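You operate a simulated robot arm through the tools that you are given. There is no shell and no other tool. Be economical: measure what you need, move in short steps, check, and stop when the job is done.

Carry out the task below with a simulated robot arm. There is one attempt and no reset: what you move stays moved.

TASK
Put the butter pat on top of the blue tumbler.
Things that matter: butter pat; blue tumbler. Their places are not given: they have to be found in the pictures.

It is judged by the outcome, as a careful person would: the job done as asked, and still so three seconds after it is handed in. It fails if anything else is knocked over, pushed out of place, dropped, spilled or broken.

THE ROBOT
A 6-joint arm with a two-finger parallel gripper, fixed in place. Base frame: the origin is at the foot of the arm, x ahead of it, y to its left, z up; the work surface is at about z = 0. Units: mm, rad, N and s.
With the tool pointing down near the work surface it reaches from about 140 to 580 mm from the base axis. Its first joint turns from -1.152 to 1.152 rad. Payload 2.1 kg.
Tool frame: the origin (TCP) lies between the finger pads and is the grasp point; the fingertips stand 30 mm ahead of it; z points along the fingers, y is the line along which they close. The gripper opens to 94 mm. The fingers are 28 mm wide and 10 mm thick; the gripper's body (50 by 96 mm) begins 55 mm behind the TCP.
Orientation is that of the tool frame in the base frame, as [roll, pitch, yaw] about the fixed x, y, z axes, in that order (R = Rz(yaw) Ry(pitch) Rx(roll)). With the fingers straight down and closing along the base's y, the tool's x points along the base's -x, its y along +y and its z along -z.

THE INTERFACE
- The arm moves only by the tool nudge_tool. Its argument "plan" is a list of rows, each a list of 7 numbers: the turn, a rotation vector about the tool's x, y, z in rad, then the shift along the tool's x, y, z in mm, then the finger opening in mm, from 0 to 94. In form: [[ax, ay, az, x, y, z, claw], ...]. A call has 1 to 10 rows; each row is the pose to reach, as a shift and turn from the pose commanded when the call began, along the tool's axes at that moment. Each row takes 0.2 s and may step no farther than 50 mm and 0.15 rad from the row before; otherwise, or with a gripper value out of range, the whole call is refused. A pose out of reach is approached as far as the arm can. The call stops where the force on the tool passes 40 N (or 10 N more than at its start, if that is more) or the arm is blocked; 0.2 s more then pass. Each finger travels about 72 mm/s and halts on what it meets, pressing with about 22 N; the grip force reading is that of the motor and also rises with nothing between the fingers. The clock runs only during rows and for 0.2 s after the last one: add rows that repeat a pose to give the fingers time. The reply holds the time, the measured pose of the TCP, the force on the tool along the base axes, the opening and the grip force, in the units named above and with some noise, and new pictures: "pictures" is both (left out), scene, wrist or none.
- Cameras (640 x 400 px; columns grow to the right, rows downward): "scene" is fixed at [61.4, -381, 475.1]; the picture's right is [0.70, -0.72, 0.00], its down [-0.46, -0.45, -0.77] and it looks along [0.55, 0.53, -0.64] (base axes); focal length 262 px, centre (320, 200). "wrist" rides on the gripper at [76, 14, -103] in the tool frame; the picture's right is [-0.18, 0.98, 0.00], its down [-0.75, -0.14, -0.64] and it looks along [-0.63, -0.12, 0.77] (tool axes); focal length 243 px, centre (320, 200).
- point_at(camera, pixels): for up to 12 pixels [column, row] of the newest picture of that camera ("zoom" is the newest enlarged one), the place [x, y, z] in the base frame of the surface seen there, good to about 2 mm. The clock stands still meanwhile.
- enlarge(camera, box): a new picture of the part [left, top, right, bottom] of that camera's present view, enlarged. The clock stands still meanwhile.
- job_done(): hands the job in; it is judged then, once.

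Work in short steps. Measure before you move; look again where a grasp or a placing could have gone wrong, and mend it. You have 60 turns and 170 pictures in all, those below and enlarged ones among them. Open the gripper and draw the arm clear of the work before you hand the job in, unless the task says otherwise; then end with one line.

The tools are called after "Call:" by a JSON object that holds its "op" and its "data". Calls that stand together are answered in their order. nudge_tool: Moves the arm, as the interface text tells. Its arguments: {"type":"object","properties":{"plan":{"type":"array","items":{"type":"array","items":{"type":"number"}}},"pictures":{"type":"string","enum":["both","scene","wrist","none"]}},"required":["plan"]} The other tools are called the same way: point_at (camera, pixels) gives the place of the surface under pixels of a picture; enlarge (camera, box) takes an enlarged picture of a part of a camera's view; job_done () hands the job in.

At the start:

```text
time: 0.0
eef_pos: [228.4, -233.4, 299.8]
ee_rot: [-3.138, 0.002, -3.138]
force: [-0.1, -0.6, 1.0]
finger_gap: 94.2
grasp_force: 0.0
```

scene: 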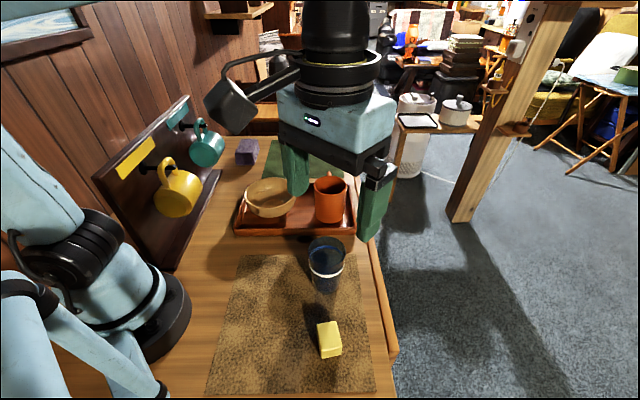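
wrist: 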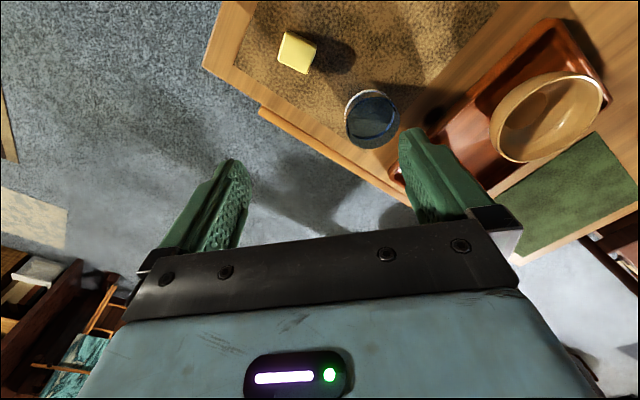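

The scene shows the butter at about (329,340) and the tumbler at about (326,262). I'll enlarge that area and measure both.

Call:
{"op": "enlarge", "data": {"camera": "scene", "box": [260, 220, 400, 370]}}

Call:
{"op": "point_at", "data": {"camera": "scene", "pixels": [[320, 325], [336, 322], [341, 345], [322, 348], [323, 358], [341, 355], [309, 250], [343, 250], [326, 239], [326, 265], [326, 288], [280, 340]]}}

Call:
{"op": "point_at", "data": {"camera": "wrist", "pixels": [[286, 32], [315, 44], [305, 73], [278, 60], [296, 50], [372, 93], [347, 118], [399, 118], [372, 147], [372, 120]]}}

```text
2.67 times, centred on (330, 295) of scene
```

zoom: 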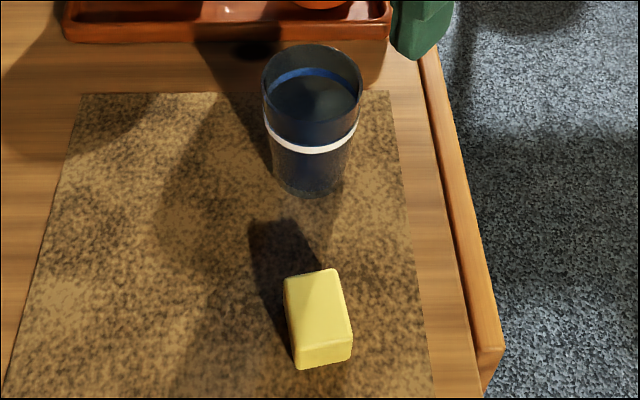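

```text
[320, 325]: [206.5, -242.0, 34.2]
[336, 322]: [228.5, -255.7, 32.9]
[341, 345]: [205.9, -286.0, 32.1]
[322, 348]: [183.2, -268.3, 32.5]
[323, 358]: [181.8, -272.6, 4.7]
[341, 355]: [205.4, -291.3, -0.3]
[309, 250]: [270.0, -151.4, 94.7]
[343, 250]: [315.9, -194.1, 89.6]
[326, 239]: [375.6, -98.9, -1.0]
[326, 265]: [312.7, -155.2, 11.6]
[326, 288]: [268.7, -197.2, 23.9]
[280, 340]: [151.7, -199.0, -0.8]
```

```text
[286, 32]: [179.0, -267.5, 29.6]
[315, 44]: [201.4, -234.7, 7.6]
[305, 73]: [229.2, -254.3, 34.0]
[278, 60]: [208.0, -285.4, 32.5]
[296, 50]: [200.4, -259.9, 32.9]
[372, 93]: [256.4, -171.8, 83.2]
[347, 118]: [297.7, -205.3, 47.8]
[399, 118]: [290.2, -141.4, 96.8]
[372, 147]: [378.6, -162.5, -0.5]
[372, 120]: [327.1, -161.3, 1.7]
```

Butter is about 27 x 38 x 33 mm centred near (206,-263), with its long side along about (0.6,0.8). Next I need to know whether the tumbler's top is open, so I'll enlarge it from both cameras.

Call:
{"op": "enlarge", "data": {"camera": "scene", "box": [296, 228, 356, 300]}}

Call:
{"op": "enlarge", "data": {"camera": "wrist", "box": [330, 75, 420, 160]}}

```text
5.56 times, centred on (326, 264) of scene
```

zoom: 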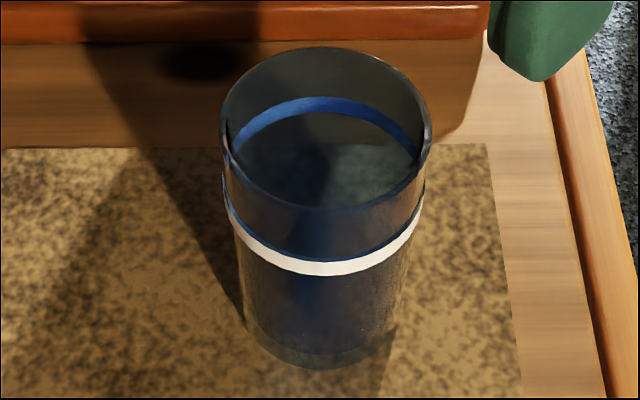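

```text
4.71 times, centred on (375, 118) of wrist
```

zoom: 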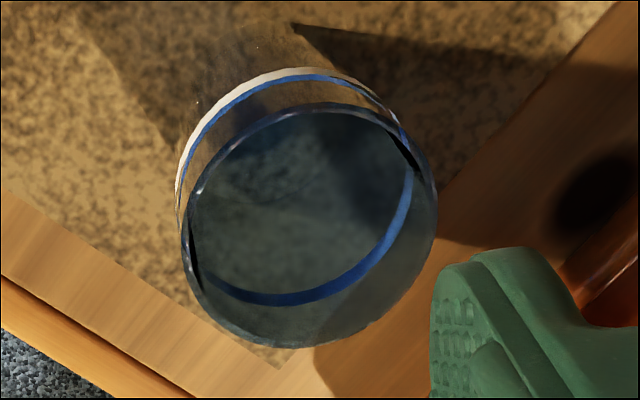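

The top looks like a ring with the band visible through it, so it could be either open or a clear cap. I'll sample the depth over the top and the wall in this wrist zoom.

Call:
{"op": "point_at", "data": {"camera": "zoom", "pixels": [[310, 140], [310, 180], [310, 220], [310, 260], [310, 320], [250, 220], [370, 220], [310, 106], [310, 88], [184, 240], [436, 210], [280, 346]]}}

Call:
{"op": "point_at", "data": {"camera": "scene", "pixels": [[326, 237], [326, 243], [326, 249], [326, 255], [326, 261], [326, 268], [326, 275], [326, 282], [318, 255], [335, 255], [308, 252], [345, 252]]}}

```text
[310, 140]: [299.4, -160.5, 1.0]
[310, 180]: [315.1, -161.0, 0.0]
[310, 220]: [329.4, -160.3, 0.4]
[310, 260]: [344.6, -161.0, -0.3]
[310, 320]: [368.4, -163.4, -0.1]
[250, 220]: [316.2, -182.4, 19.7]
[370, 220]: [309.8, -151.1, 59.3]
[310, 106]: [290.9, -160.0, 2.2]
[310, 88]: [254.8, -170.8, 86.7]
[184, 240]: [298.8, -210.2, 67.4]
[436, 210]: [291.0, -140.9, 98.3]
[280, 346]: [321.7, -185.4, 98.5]
```

```text
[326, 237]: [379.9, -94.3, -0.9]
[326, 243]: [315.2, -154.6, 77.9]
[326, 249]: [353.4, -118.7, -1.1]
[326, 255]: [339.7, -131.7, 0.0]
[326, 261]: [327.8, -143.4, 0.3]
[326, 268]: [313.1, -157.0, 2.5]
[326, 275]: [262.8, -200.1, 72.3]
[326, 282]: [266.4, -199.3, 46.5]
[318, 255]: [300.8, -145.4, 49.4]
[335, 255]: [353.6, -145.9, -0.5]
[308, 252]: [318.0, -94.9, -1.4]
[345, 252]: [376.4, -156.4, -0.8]
```

Depth readings pass through clear material. The rim is at z≈98 with its centre near (289,-175) and a diameter of about 69. I'll move the wrist camera closer to see whether the top is closed, keeping the fingers well above the rim.

Call:
{"op": "nudge_tool", "data": {"plan": [[0, 0, 0, 0, 20, 40, 94], [0, 0, 0, 5, 40, 75, 94], [0, 0, 0, 10, 55, 100, 94], [0, 0, 0, 10, 55, 100, 94]]}}

Call:
{"op": "enlarge", "data": {"camera": "wrist", "box": [230, 40, 430, 165]}}

```text
time: 1.0
eef_pos: [218.7, -179.6, 201.7]
ee_rot: [-3.138, 0.002, -3.14]
force: [-0.4, -0.6, 0.1]
finger_gap: 93.7
grasp_force: 0.0
```

scene: 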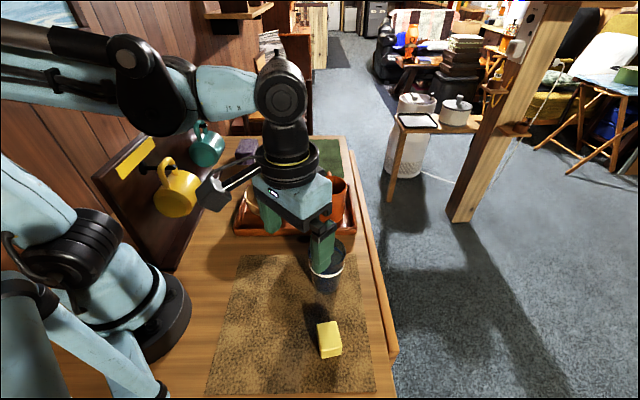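
wrist: 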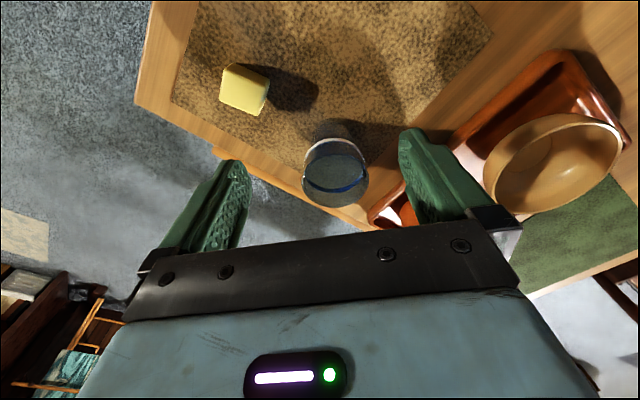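

```text
3.20 times, centred on (330, 102) of wrist
```

zoom: 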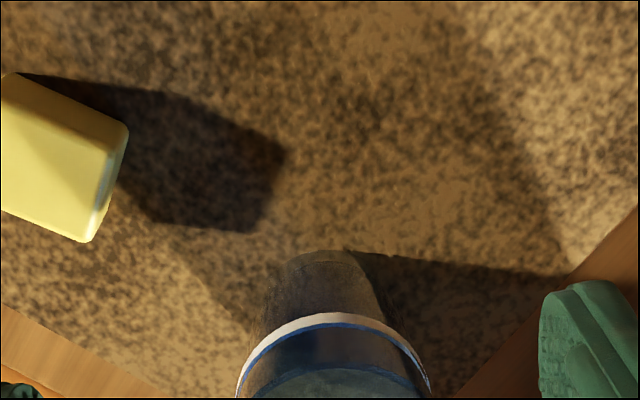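

The tumbler is at about (335,170) in the wrist view, so I'll enlarge that area.

Call:
{"op": "enlarge", "data": {"camera": "wrist", "box": [285, 105, 385, 215]}}

```text
3.64 times, centred on (335, 160) of wrist
```

zoom: 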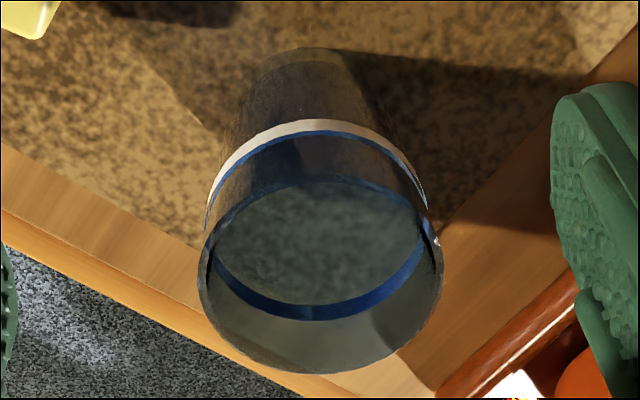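

The view suggests an upright glass, so I'll settle open or closed by gentle contact later. First I'll go above the butter at (205,-263), turning +53° so the fingers close across its short side.

Call:
{"op": "nudge_tool", "data": {"plan": [[0, 0, -0.132, 2, -12, 0, 94], [0, 0, -0.264, 4, -24, 5, 94], [0, 0, -0.396, 6, -36, 10, 94], [0, 0, -0.528, 8, -48, 20, 94], [0, 0, -0.66, 10, -60, 30, 94], [0, 0, -0.792, 12, -72, 40, 94], [0, 0, -0.925, 14, -83, 60, 94], [0, 0, -0.925, 14, -83, 80, 94], [0, 0, -0.925, 14, -83, 80, 94]]}}

```text
time: 3.0
eef_pos: [206.1, -262.7, 120.0]
ee_rot: [-3.141, 0.0, -2.214]
force: [0.5, -0.1, 0.3]
finger_gap: 94.0
grasp_force: 0.0
```

scene: 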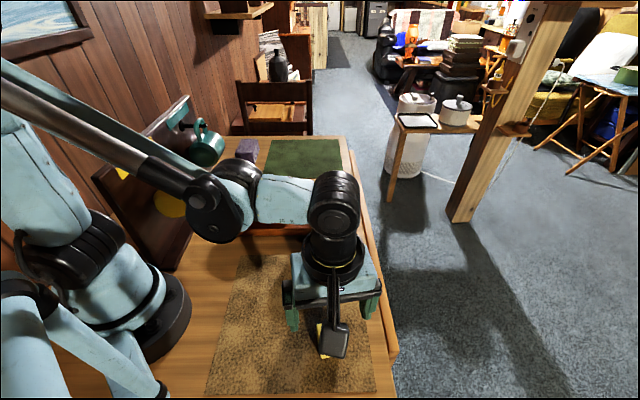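
wrist: 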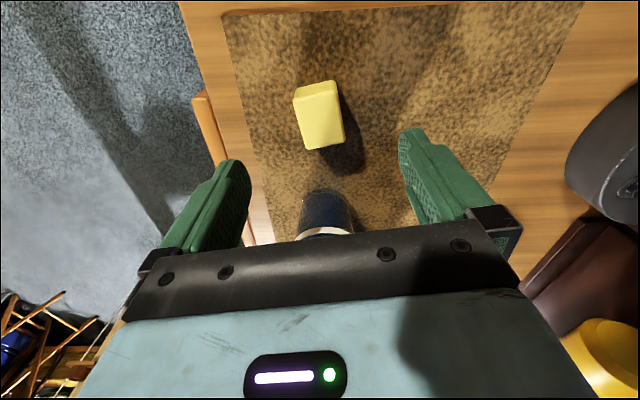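

I'm above the butter, which is at about (318,115) in the wrist view. I'll confirm its corners before descending.

Call:
{"op": "point_at", "data": {"camera": "wrist", "pixels": [[297, 94], [335, 84], [343, 136], [308, 147], [320, 116]]}}

```text
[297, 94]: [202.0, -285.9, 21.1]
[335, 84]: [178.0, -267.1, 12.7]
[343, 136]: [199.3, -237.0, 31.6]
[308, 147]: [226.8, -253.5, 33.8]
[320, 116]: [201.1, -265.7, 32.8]
```

The readings agree on a centre near (204,-262). I'll descend to TCP z≈36 while partly closing, then grip.

Call:
{"op": "nudge_tool", "data": {"plan": [[0, 0, 0, 0, 0, 25, 80], [0, 0, 0, 0, 0, 50, 70], [0, 0, 0, 0, 0, 70, 60], [0, 0, 0, 0, 0, 84, 60], [0, 0, 0, 0, 0, 84, 60], [0, 0, 0, 0, 0, 84, 40], [0, 0, 0, 0, 0, 84, 20], [0, 0, 0, 0, 0, 84, 20], [0, 0, 0, 0, 0, 84, 20]]}}

```text
time: 5.0
eef_pos: [204.9, -262.1, 35.8]
ee_rot: [-3.14, -0.001, -2.213]
force: [0.1, 1.0, 0.5]
finger_gap: 39.8
grasp_force: 21.5
```

scene: 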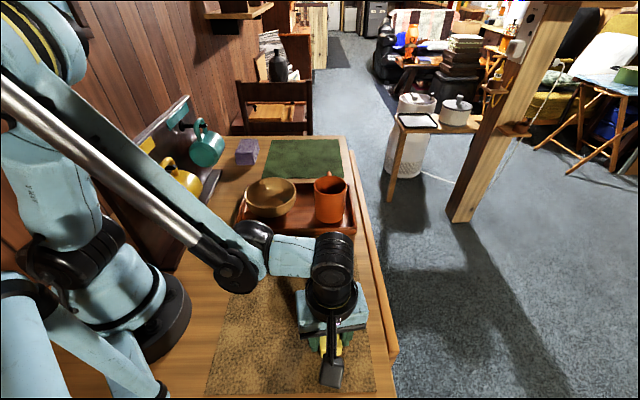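
wrist: 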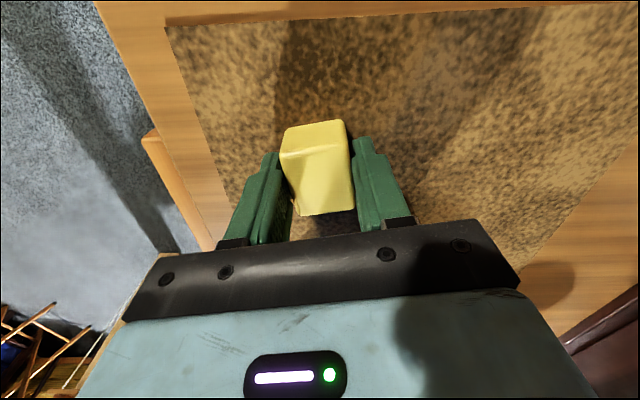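

The grip stopped at a gap of 39.8 mm, wider than I expected, so the butter may be skewed between the fingers. I'll take a closer look.

Call:
{"op": "enlarge", "data": {"camera": "wrist", "box": [220, 100, 420, 225]}}

Call:
{"op": "point_at", "data": {"camera": "wrist", "pixels": [[285, 130], [343, 122], [353, 208], [300, 214], [289, 185], [352, 165], [282, 155], [348, 140]]}}

```text
3.20 times, centred on (320, 162) of wrist
```

zoom: 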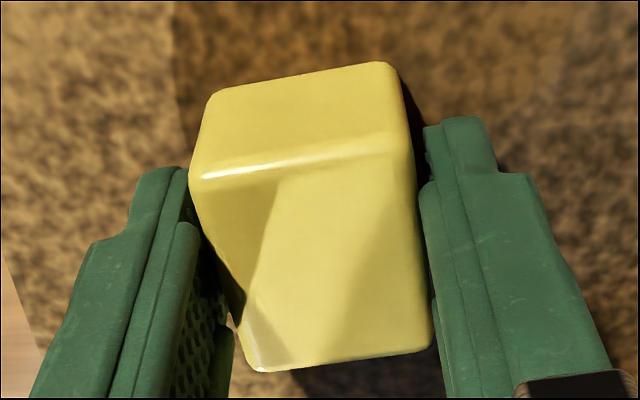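

```text
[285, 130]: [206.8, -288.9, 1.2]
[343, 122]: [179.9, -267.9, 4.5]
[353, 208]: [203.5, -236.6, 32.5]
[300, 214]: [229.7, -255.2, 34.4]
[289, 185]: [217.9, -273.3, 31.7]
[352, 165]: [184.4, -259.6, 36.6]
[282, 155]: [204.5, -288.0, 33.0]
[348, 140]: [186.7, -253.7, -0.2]
```

The butter is about 34 mm wide and is aligned and centred with the fingers. I'll lift slightly to test the hold.

Call:
{"op": "nudge_tool", "data": {"plan": [[0, 0, 0, 0, 0, 0, 10], [0, 0, 0, 0, 0, -8, 10], [0, 0, 0, 0, 0, -20, 10], [0, 0, 0, 0, 0, -20, 10]]}}

Call:
{"op": "enlarge", "data": {"camera": "wrist", "box": [220, 100, 420, 225]}}

```text
time: 6.0
eef_pos: [204.5, -261.8, 55.6]
ee_rot: [-3.139, 0.001, -2.214]
force: [0.0, -0.5, -0.5]
finger_gap: 39.5
grasp_force: 22.5
```

scene: 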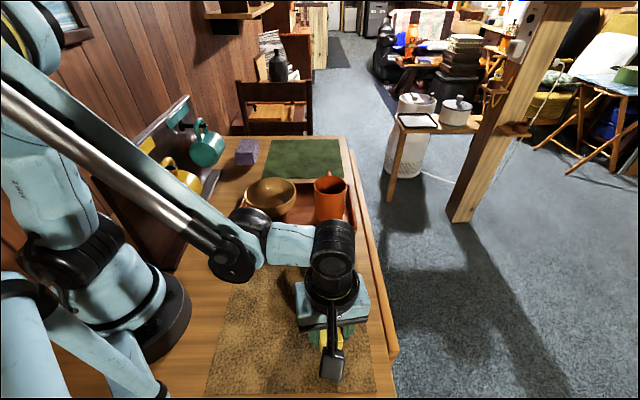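
wrist: 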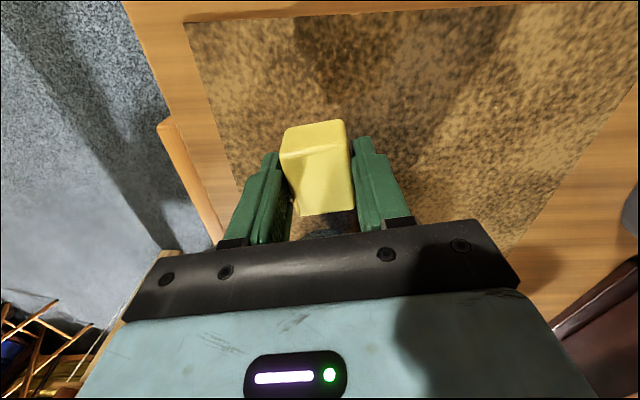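

```text
3.20 times, centred on (320, 162) of wrist
```

zoom: 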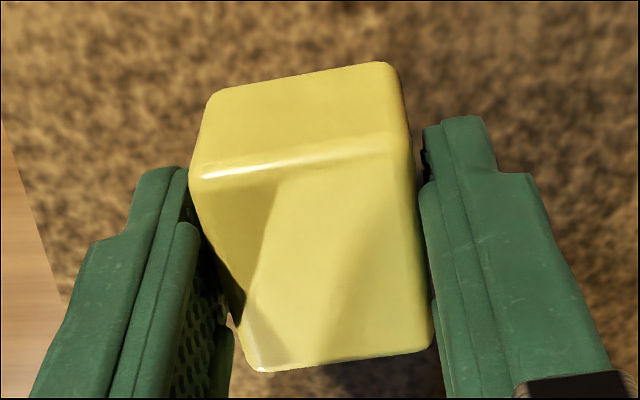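

The butter is held firmly. I'll raise it to z≈185 and carry it over the tumbler centre at (289,-175).

Call:
{"op": "nudge_tool", "data": {"plan": [[0, 0, 0, 0, 0, -30, 10], [0, 0, 0, 0, 0, -65, 10], [0, 0, 0, 0, 0, -100, 10], [0, 0, 0, 0, 0, -130, 10], [0, 0, 0, -25, -3, -130, 10], [0, 0, 0, -55, -7, -130, 10], [0, 0, 0, -85, -11, -130, 10], [0, 0, 0, -107, -14, -130, 10], [0, 0, 0, -120, -15.5, -130, 10], [0, 0, 0, -120, -15.5, -130, 10]]}}

Call:
{"op": "enlarge", "data": {"camera": "scene", "box": [270, 190, 390, 310]}}

Call:
{"op": "enlarge", "data": {"camera": "wrist", "box": [230, 20, 430, 225]}}

```text
time: 8.2
eef_pos: [289.7, -175.6, 185.9]
ee_rot: [-3.139, 0.001, -2.216]
force: [-0.5, -0.1, -1.2]
finger_gap: 39.6
grasp_force: 21.9
```

scene: 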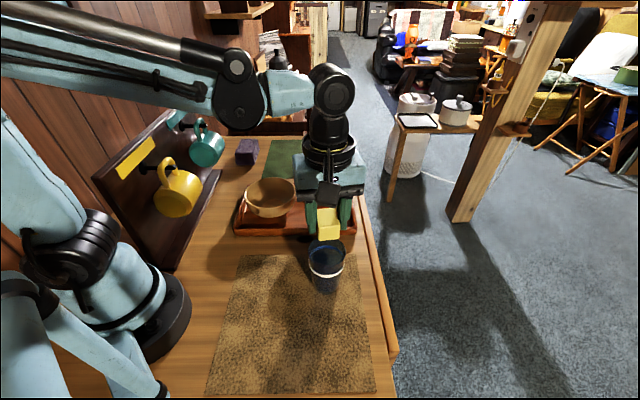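
wrist: 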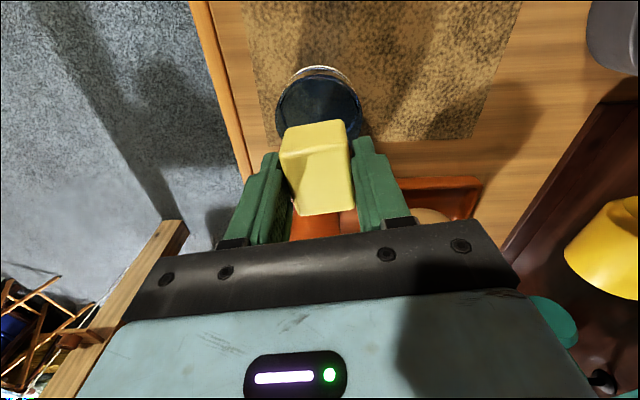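

```text
3.33 times, centred on (330, 250) of scene
```

zoom: 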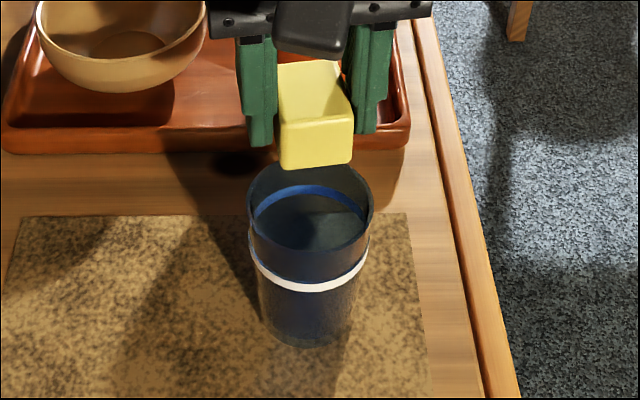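

```text
1.95 times, centred on (330, 122) of wrist
```

zoom: 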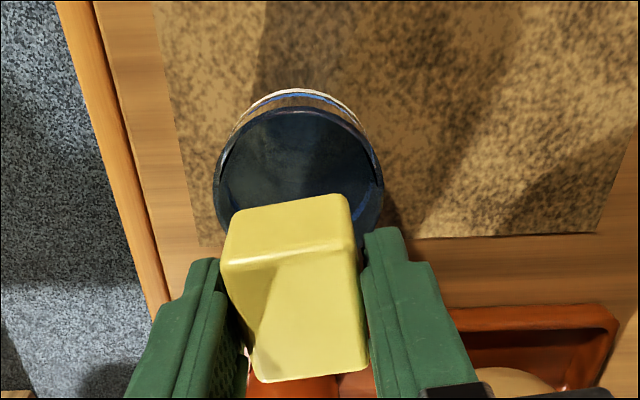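

The butter is above the tumbler, with its bottom at about z=150 and the rim at about z=98. I'll lower it to just above the rim and check the centring.

Call:
{"op": "nudge_tool", "data": {"plan": [[0, 0, 0, 0, 0, 20, 10], [0, 0, 0, 0, 0, 35, 10], [0, 0, 0, 0, 0, 45, 10], [0, 0, 0, 0, 0, 45, 10]]}}

Call:
{"op": "enlarge", "data": {"camera": "scene", "box": [280, 200, 380, 300]}}

Call:
{"op": "enlarge", "data": {"camera": "wrist", "box": [230, 60, 430, 225]}}

```text
time: 9.2
eef_pos: [288.9, -176.2, 141.8]
ee_rot: [-3.14, -0.001, -2.215]
force: [1.0, 0.8, 0.0]
finger_gap: 39.6
grasp_force: 21.8
```

scene: 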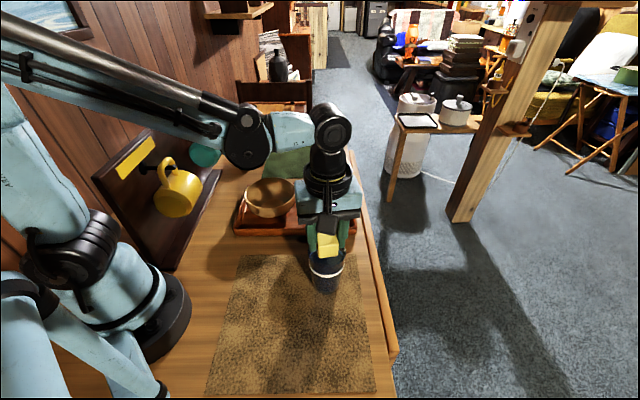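
wrist: 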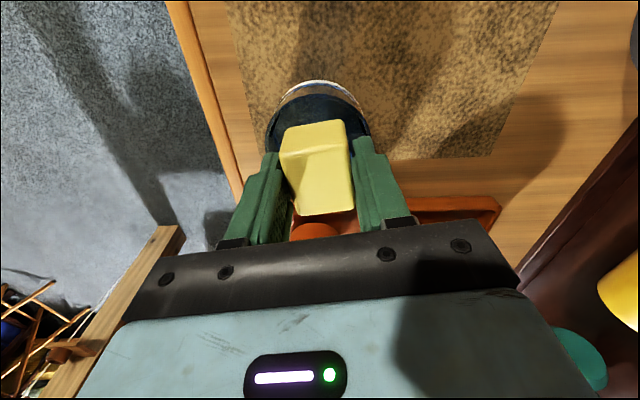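

```text
4.00 times, centred on (330, 250) of scene
```

zoom: 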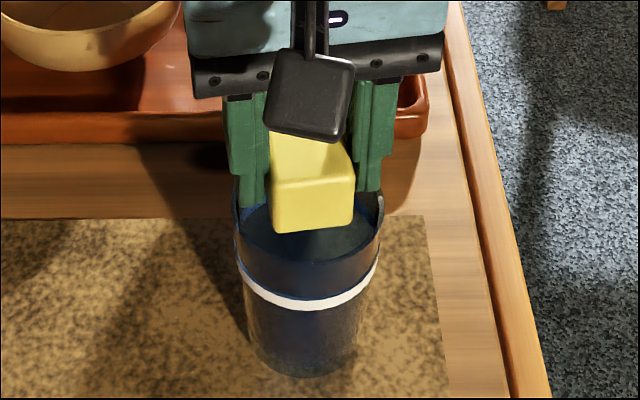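

```text
2.42 times, centred on (330, 142) of wrist
```

zoom: 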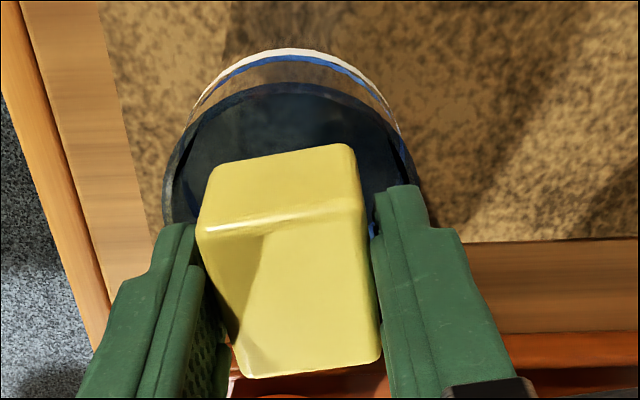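

The butter is centred, with its bottom about 8 mm above the rim. I'll lower it in small steps and watch the force.

Call:
{"op": "nudge_tool", "data": {"plan": [[0, 0, 0, 0, 0, 3, 10], [0, 0, 0, 0, 0, 5, 10], [0, 0, 0, 0, 0, 6.5, 10], [0, 0, 0, 0, 0, 6.5, 10]], "pictures": "none"}}

Call:
{"op": "nudge_tool", "data": {"plan": [[0, 0, 0, 0, 0, 1, 10], [0, 0, 0, 0, 0, 2, 10], [0, 0, 0, 0, 0, 2, 10]], "pictures": "scene"}}

```text
time: 10.2
eef_pos: [289.2, -175.9, 135.4]
ee_rot: [-3.141, 0.0, -2.215]
force: [0.9, 0.4, 20.8]
finger_gap: 39.9
grasp_force: 22.2
```

```text
time: 11.0
eef_pos: [289.2, -175.4, 133.0]
ee_rot: [-3.14, 0.0, -2.214]
force: [0.6, -0.5, 19.8]
finger_gap: 39.9
grasp_force: 22.2
```

scene: 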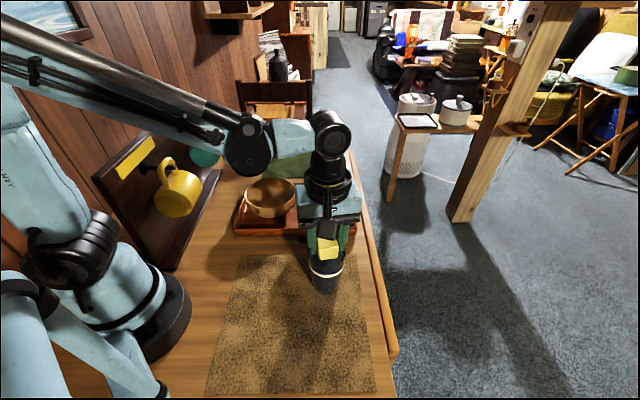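

Upward force of about 20 N appeared at TCP z≈135, with the butter's bottom at the rim height, so the top is closed and supports the butter. I'll ease up 1 mm and open gradually.

Call:
{"op": "nudge_tool", "data": {"plan": [[0, 0, 0, 0, 0, -0.5, 39], [0, 0, 0, 0, 0, -0.5, 44], [0, 0, 0, 0, 0, -0.5, 52], [0, 0, 0, 0, 0, -0.5, 60], [0, 0, 0, 0, 0, -0.5, 60]]}}

Call:
{"op": "enlarge", "data": {"camera": "scene", "box": [280, 200, 380, 300]}}

```text
time: 12.2
eef_pos: [289.2, -174.5, 133.2]
ee_rot: [-3.138, 0.0, -2.215]
force: [-0.1, -0.1, -0.5]
finger_gap: 60.0
grasp_force: 0.1
```

scene: 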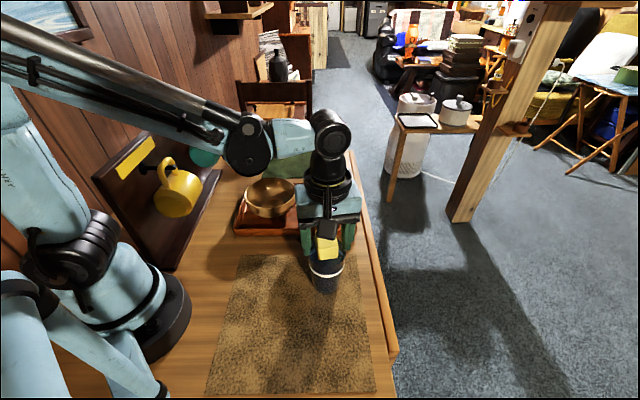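
wrist: 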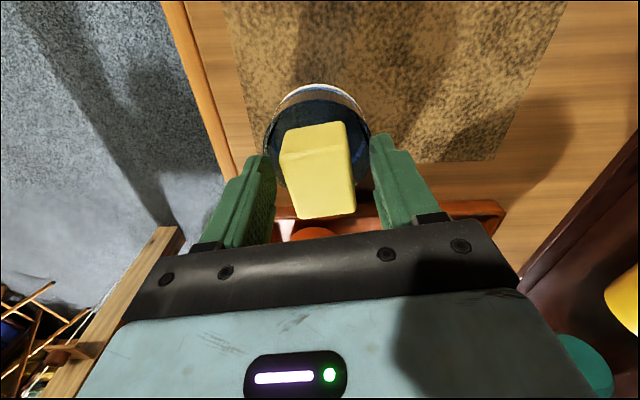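

```text
4.00 times, centred on (330, 250) of scene
```

zoom: 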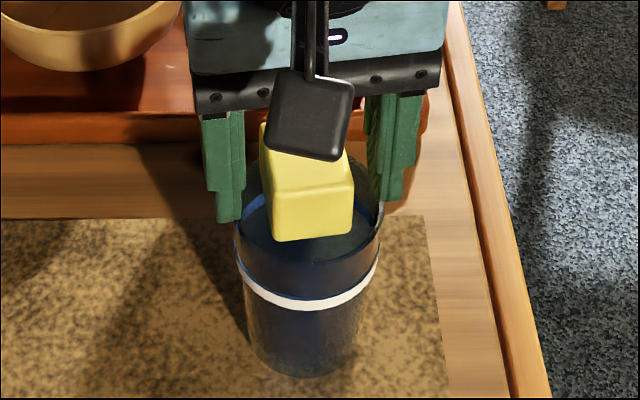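

The butter is free of the fingers and resting on top. I'll raise the gripper straight up and then draw it back.

Call:
{"op": "nudge_tool", "data": {"plan": [[0, 0, 0, 0, 0, -15, 66], [0, 0, 0, 0, 0, -50, 80], [0, 0, 0, 0, 0, -90, 94], [0, 0, 0, 0, 0, -130, 94], [0, 0, 0, 40, 0, -140, 94], [0, 0, 0, 80, 0, -140, 94], [0, 0, 0, 115, 0, -140, 94], [0, 0, 0, 115, 0, -140, 94]]}}

Call:
{"op": "enlarge", "data": {"camera": "scene", "box": [280, 200, 380, 300]}}

Call:
{"op": "point_at", "data": {"camera": "scene", "pixels": [[327, 245], [327, 275]]}}

```text
time: 14.0
eef_pos: [220.8, -268.0, 273.4]
ee_rot: [-3.141, -0.001, -2.215]
force: [-0.3, 0.3, 0.3]
finger_gap: 94.0
grasp_force: 0.0
```

scene: 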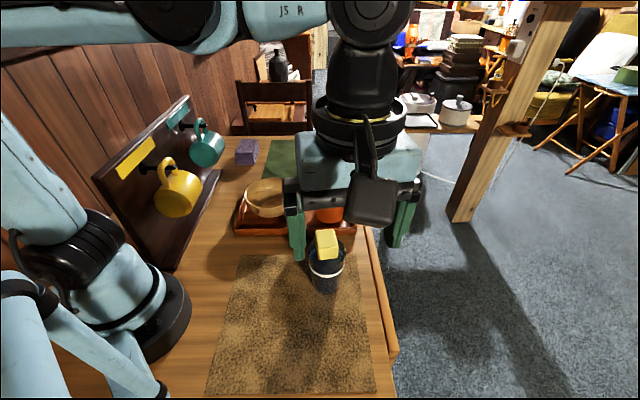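
wrist: 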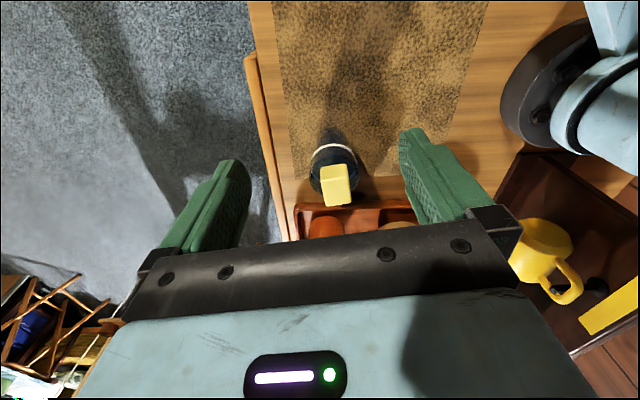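

```text
4.00 times, centred on (330, 250) of scene
```

zoom: 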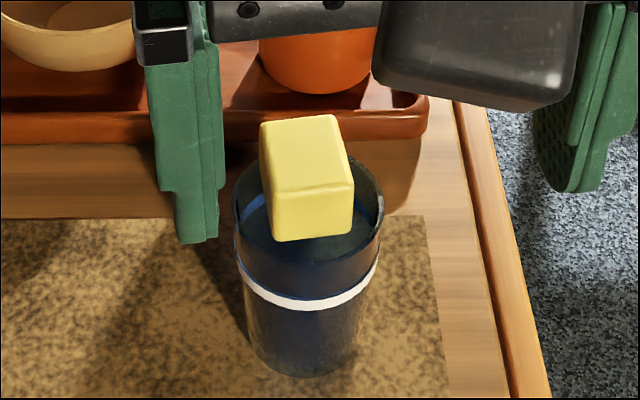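

```text
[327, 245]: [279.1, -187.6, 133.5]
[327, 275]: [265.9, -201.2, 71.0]
```

The butter's top is at z≈133, so it rests stably and centred on the tumbler's top, and the other items in view look undisturbed. The gripper is open and clear, so I'm handing in.

Call:
{"op": "job_done", "data": {}}

```text
The job is handed in.
```

The butter pat is resting on top of the blue tumbler, with the gripper open and clear of it, and the job is handed in.
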